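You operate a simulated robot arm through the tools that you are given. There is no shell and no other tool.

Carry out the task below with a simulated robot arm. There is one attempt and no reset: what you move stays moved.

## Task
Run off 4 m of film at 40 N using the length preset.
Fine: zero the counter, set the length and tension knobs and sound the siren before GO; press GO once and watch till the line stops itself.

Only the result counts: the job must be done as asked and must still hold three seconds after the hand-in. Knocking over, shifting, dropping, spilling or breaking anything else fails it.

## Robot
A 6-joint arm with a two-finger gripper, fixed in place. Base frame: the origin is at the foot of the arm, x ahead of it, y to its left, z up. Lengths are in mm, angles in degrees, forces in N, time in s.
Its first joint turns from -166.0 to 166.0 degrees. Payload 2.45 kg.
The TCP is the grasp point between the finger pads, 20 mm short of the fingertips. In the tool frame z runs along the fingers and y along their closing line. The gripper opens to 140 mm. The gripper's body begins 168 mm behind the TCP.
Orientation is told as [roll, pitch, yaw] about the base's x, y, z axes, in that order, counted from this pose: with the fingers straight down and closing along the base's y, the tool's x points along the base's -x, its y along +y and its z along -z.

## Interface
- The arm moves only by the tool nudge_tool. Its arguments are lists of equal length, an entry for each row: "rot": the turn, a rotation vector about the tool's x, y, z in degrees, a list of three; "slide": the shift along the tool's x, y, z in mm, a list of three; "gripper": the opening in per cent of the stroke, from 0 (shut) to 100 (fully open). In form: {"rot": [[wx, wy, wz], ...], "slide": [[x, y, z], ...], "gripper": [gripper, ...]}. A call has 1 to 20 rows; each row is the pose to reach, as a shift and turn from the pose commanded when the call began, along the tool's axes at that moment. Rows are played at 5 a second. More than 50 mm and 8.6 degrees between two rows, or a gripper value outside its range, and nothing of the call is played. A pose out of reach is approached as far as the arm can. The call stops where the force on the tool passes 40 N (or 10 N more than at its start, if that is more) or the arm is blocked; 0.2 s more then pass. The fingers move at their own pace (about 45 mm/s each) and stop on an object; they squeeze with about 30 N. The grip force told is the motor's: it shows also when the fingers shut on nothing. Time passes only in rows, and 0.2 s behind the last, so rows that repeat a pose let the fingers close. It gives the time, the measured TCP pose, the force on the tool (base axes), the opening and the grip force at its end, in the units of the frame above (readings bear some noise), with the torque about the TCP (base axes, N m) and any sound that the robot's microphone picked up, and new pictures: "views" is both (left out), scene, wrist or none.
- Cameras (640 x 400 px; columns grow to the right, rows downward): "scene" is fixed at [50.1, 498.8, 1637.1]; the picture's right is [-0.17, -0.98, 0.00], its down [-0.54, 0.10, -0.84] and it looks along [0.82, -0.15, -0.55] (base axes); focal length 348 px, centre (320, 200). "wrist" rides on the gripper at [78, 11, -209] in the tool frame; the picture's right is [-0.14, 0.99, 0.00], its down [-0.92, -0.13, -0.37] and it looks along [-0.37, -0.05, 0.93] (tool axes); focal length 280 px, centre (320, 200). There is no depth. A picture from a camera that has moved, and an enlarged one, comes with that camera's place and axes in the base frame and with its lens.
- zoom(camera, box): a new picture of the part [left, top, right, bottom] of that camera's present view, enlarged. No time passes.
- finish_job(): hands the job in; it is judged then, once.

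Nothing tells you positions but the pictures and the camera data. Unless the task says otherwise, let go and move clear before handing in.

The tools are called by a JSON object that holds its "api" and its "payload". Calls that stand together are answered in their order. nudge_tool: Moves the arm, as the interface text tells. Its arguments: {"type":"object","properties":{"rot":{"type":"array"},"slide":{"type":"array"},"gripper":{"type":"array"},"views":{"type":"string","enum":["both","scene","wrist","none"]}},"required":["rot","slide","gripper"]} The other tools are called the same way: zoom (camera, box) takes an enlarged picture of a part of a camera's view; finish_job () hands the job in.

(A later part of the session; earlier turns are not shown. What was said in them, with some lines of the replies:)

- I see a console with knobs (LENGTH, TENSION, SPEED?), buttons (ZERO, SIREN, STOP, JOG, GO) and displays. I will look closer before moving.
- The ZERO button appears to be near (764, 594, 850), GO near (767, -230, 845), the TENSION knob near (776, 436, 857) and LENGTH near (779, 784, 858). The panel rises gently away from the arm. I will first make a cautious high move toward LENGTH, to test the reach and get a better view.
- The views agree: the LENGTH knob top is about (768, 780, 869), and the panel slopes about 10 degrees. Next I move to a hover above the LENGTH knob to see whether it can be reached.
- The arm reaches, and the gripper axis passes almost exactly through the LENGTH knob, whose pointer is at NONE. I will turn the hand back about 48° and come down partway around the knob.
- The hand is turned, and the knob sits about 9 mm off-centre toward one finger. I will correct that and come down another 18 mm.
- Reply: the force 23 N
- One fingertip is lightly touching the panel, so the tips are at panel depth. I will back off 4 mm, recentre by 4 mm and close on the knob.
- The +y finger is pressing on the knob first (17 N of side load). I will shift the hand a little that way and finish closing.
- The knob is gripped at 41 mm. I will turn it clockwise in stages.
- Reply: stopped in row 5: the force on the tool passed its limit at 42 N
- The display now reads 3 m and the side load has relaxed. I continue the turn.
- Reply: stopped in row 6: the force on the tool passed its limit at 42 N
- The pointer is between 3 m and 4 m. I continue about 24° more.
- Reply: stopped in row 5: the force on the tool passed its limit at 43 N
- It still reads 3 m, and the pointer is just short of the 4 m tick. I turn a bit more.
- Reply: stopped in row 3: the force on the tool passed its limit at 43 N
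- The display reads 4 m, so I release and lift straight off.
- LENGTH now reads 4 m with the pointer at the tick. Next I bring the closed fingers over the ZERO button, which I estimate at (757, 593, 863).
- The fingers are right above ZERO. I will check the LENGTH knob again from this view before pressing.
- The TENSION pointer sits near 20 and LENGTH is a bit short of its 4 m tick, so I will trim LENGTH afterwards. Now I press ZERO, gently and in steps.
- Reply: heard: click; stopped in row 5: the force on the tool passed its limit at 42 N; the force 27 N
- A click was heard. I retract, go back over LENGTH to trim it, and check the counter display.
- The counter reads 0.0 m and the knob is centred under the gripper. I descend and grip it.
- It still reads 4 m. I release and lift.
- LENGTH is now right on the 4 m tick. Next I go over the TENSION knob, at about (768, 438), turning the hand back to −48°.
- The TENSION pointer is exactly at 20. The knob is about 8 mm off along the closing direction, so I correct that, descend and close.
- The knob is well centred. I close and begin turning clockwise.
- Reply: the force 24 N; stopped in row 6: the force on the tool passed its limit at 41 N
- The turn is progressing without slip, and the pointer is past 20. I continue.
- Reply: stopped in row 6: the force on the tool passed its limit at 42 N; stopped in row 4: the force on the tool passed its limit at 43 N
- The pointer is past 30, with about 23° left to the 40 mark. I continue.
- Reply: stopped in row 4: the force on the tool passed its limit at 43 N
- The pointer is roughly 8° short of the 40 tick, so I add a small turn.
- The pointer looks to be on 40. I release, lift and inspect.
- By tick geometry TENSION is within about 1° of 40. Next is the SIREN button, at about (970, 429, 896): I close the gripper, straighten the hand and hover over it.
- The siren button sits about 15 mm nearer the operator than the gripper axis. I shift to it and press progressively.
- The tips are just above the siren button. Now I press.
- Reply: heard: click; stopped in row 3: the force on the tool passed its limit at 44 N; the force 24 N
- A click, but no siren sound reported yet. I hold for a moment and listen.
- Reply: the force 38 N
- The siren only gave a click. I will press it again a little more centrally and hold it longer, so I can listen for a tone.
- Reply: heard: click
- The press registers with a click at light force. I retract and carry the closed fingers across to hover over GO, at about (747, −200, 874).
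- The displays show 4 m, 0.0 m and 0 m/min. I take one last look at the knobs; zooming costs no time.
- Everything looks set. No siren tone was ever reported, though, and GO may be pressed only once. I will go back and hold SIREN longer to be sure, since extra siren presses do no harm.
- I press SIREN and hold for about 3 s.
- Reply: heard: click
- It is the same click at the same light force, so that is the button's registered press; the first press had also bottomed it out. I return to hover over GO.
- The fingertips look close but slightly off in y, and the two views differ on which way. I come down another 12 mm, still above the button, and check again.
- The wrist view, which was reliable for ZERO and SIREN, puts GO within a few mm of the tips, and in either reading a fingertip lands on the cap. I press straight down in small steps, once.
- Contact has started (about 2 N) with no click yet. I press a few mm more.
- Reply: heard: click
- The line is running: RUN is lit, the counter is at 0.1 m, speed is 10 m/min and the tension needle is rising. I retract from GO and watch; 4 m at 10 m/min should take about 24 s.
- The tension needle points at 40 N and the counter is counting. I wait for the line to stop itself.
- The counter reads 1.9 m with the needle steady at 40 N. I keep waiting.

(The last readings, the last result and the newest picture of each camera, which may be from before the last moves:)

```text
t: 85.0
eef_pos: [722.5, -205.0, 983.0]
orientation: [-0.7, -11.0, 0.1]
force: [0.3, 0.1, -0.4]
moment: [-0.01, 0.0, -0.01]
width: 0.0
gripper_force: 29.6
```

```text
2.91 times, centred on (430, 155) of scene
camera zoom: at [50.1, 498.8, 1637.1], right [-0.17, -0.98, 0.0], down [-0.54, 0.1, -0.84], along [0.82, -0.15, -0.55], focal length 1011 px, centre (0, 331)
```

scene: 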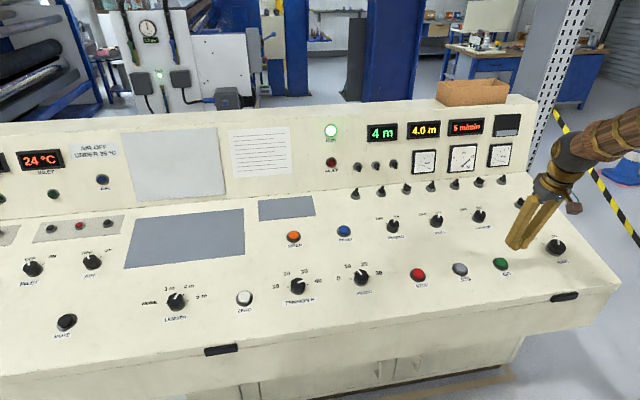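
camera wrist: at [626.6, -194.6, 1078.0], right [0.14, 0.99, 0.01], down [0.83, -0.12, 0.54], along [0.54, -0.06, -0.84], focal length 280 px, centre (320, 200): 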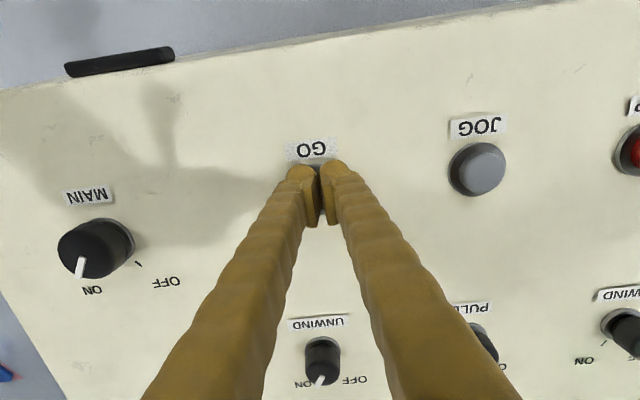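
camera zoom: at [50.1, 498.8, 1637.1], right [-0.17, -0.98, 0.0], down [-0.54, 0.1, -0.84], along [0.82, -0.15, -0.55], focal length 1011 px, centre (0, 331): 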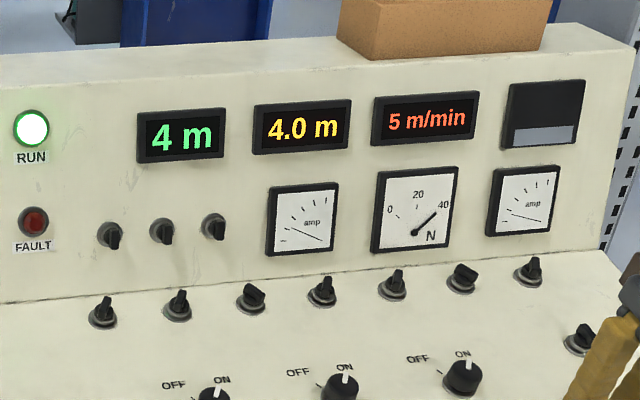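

The counter is at 4.0 m and the line is slowing down (5 m/min). I wait until it has fully stopped.

{"api": "nudge_tool", "payload": {"rot": [[0, 0, 0], [0, 0, 0], [0, 0, 0], [0, 0, 0], [0, 0, 0], [0, 0, 0], [0, 0, 0], [0, 0, 0], [0, 0, 0], [0, 0, 0], [0, 0, 0], [0, 0, 0], [0, 0, 0], [0, 0, 0], [0, 0, 0]], "slide": [[0, 0, 0], [0, 0, 0], [0, 0, 0], [0, 0, 0], [0, 0, 0], [0, 0, 0], [0, 0, 0], [0, 0, 0], [0, 0, 0], [0, 0, 0], [0, 0, 0], [0, 0, 0], [0, 0, 0], [0, 0, 0], [0, 0, 0]], "gripper": [0, 0, 0, 0, 0, 0, 0, 0, 0, 0, 0, 0, 0, 0, 0], "views": "scene"}}

{"api": "zoom", "payload": {"camera": "scene", "box": [320, 110, 540, 200]}}

```text
t: 88.2
eef_pos: [723.2, -206.6, 982.5]
orientation: [-0.7, -11.2, 0.1]
force: [0.3, 0.1, -0.8]
moment: [0.01, -0.01, 0.03]
width: 0.4
gripper_force: 29.0
```

scene: 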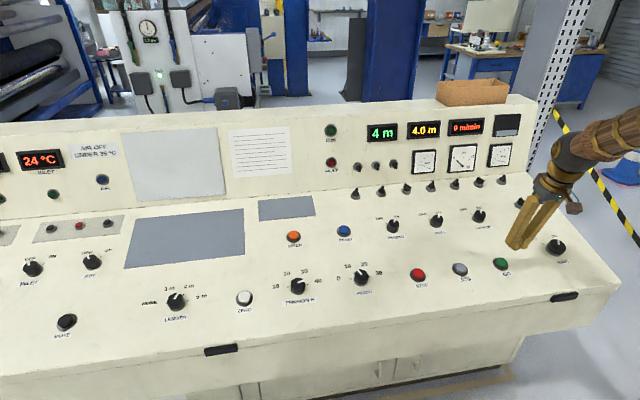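

```text
2.91 times, centred on (430, 155) of scene
camera zoom: at [50.1, 498.8, 1637.1], right [-0.17, -0.98, 0.0], down [-0.54, 0.1, -0.84], along [0.82, -0.15, -0.55], focal length 1011 px, centre (0, 331)
```

zoom: 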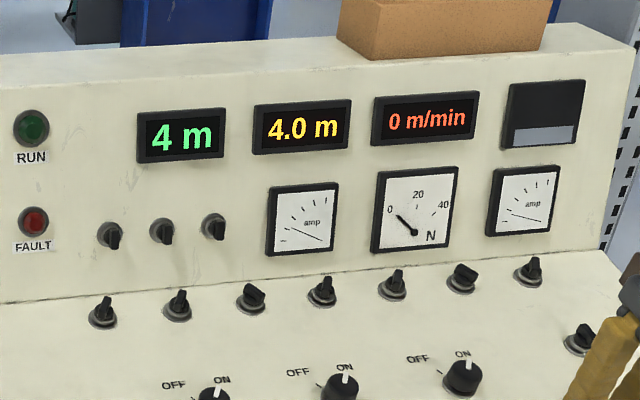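

The line has stopped by itself at 4.0 m, with RUN off, speed at 0 and no fault, and the arm is clear. I hand the job in.

{"api": "finish_job", "payload": {}}

```text
The job is handed in.
```

The line ran off 4.0 m of film and stopped by itself. The tension needle was at 40 N each time I checked during the run. I pressed GO once, the FAULT lamp stayed off, and I moved the arm clear before handing the job in.

- **Counter:** I pressed ZERO before the run, and the display went from 7.2 m to 0.0 m.
- **Length:** the knob is on the 4 m tick and the preset display reads 4 m.
- **Tension:** the knob went from 20 to 40 and sits within about 1° of the 40 tick.
- **Siren:** I pressed it three times before GO, the last time holding it for about 3 s. Each press gave a click like the other buttons, but the microphone never reported a siren tone. I can't confirm that it sounded.

I left the speed knob as it was; the line ran at 10 m/min.
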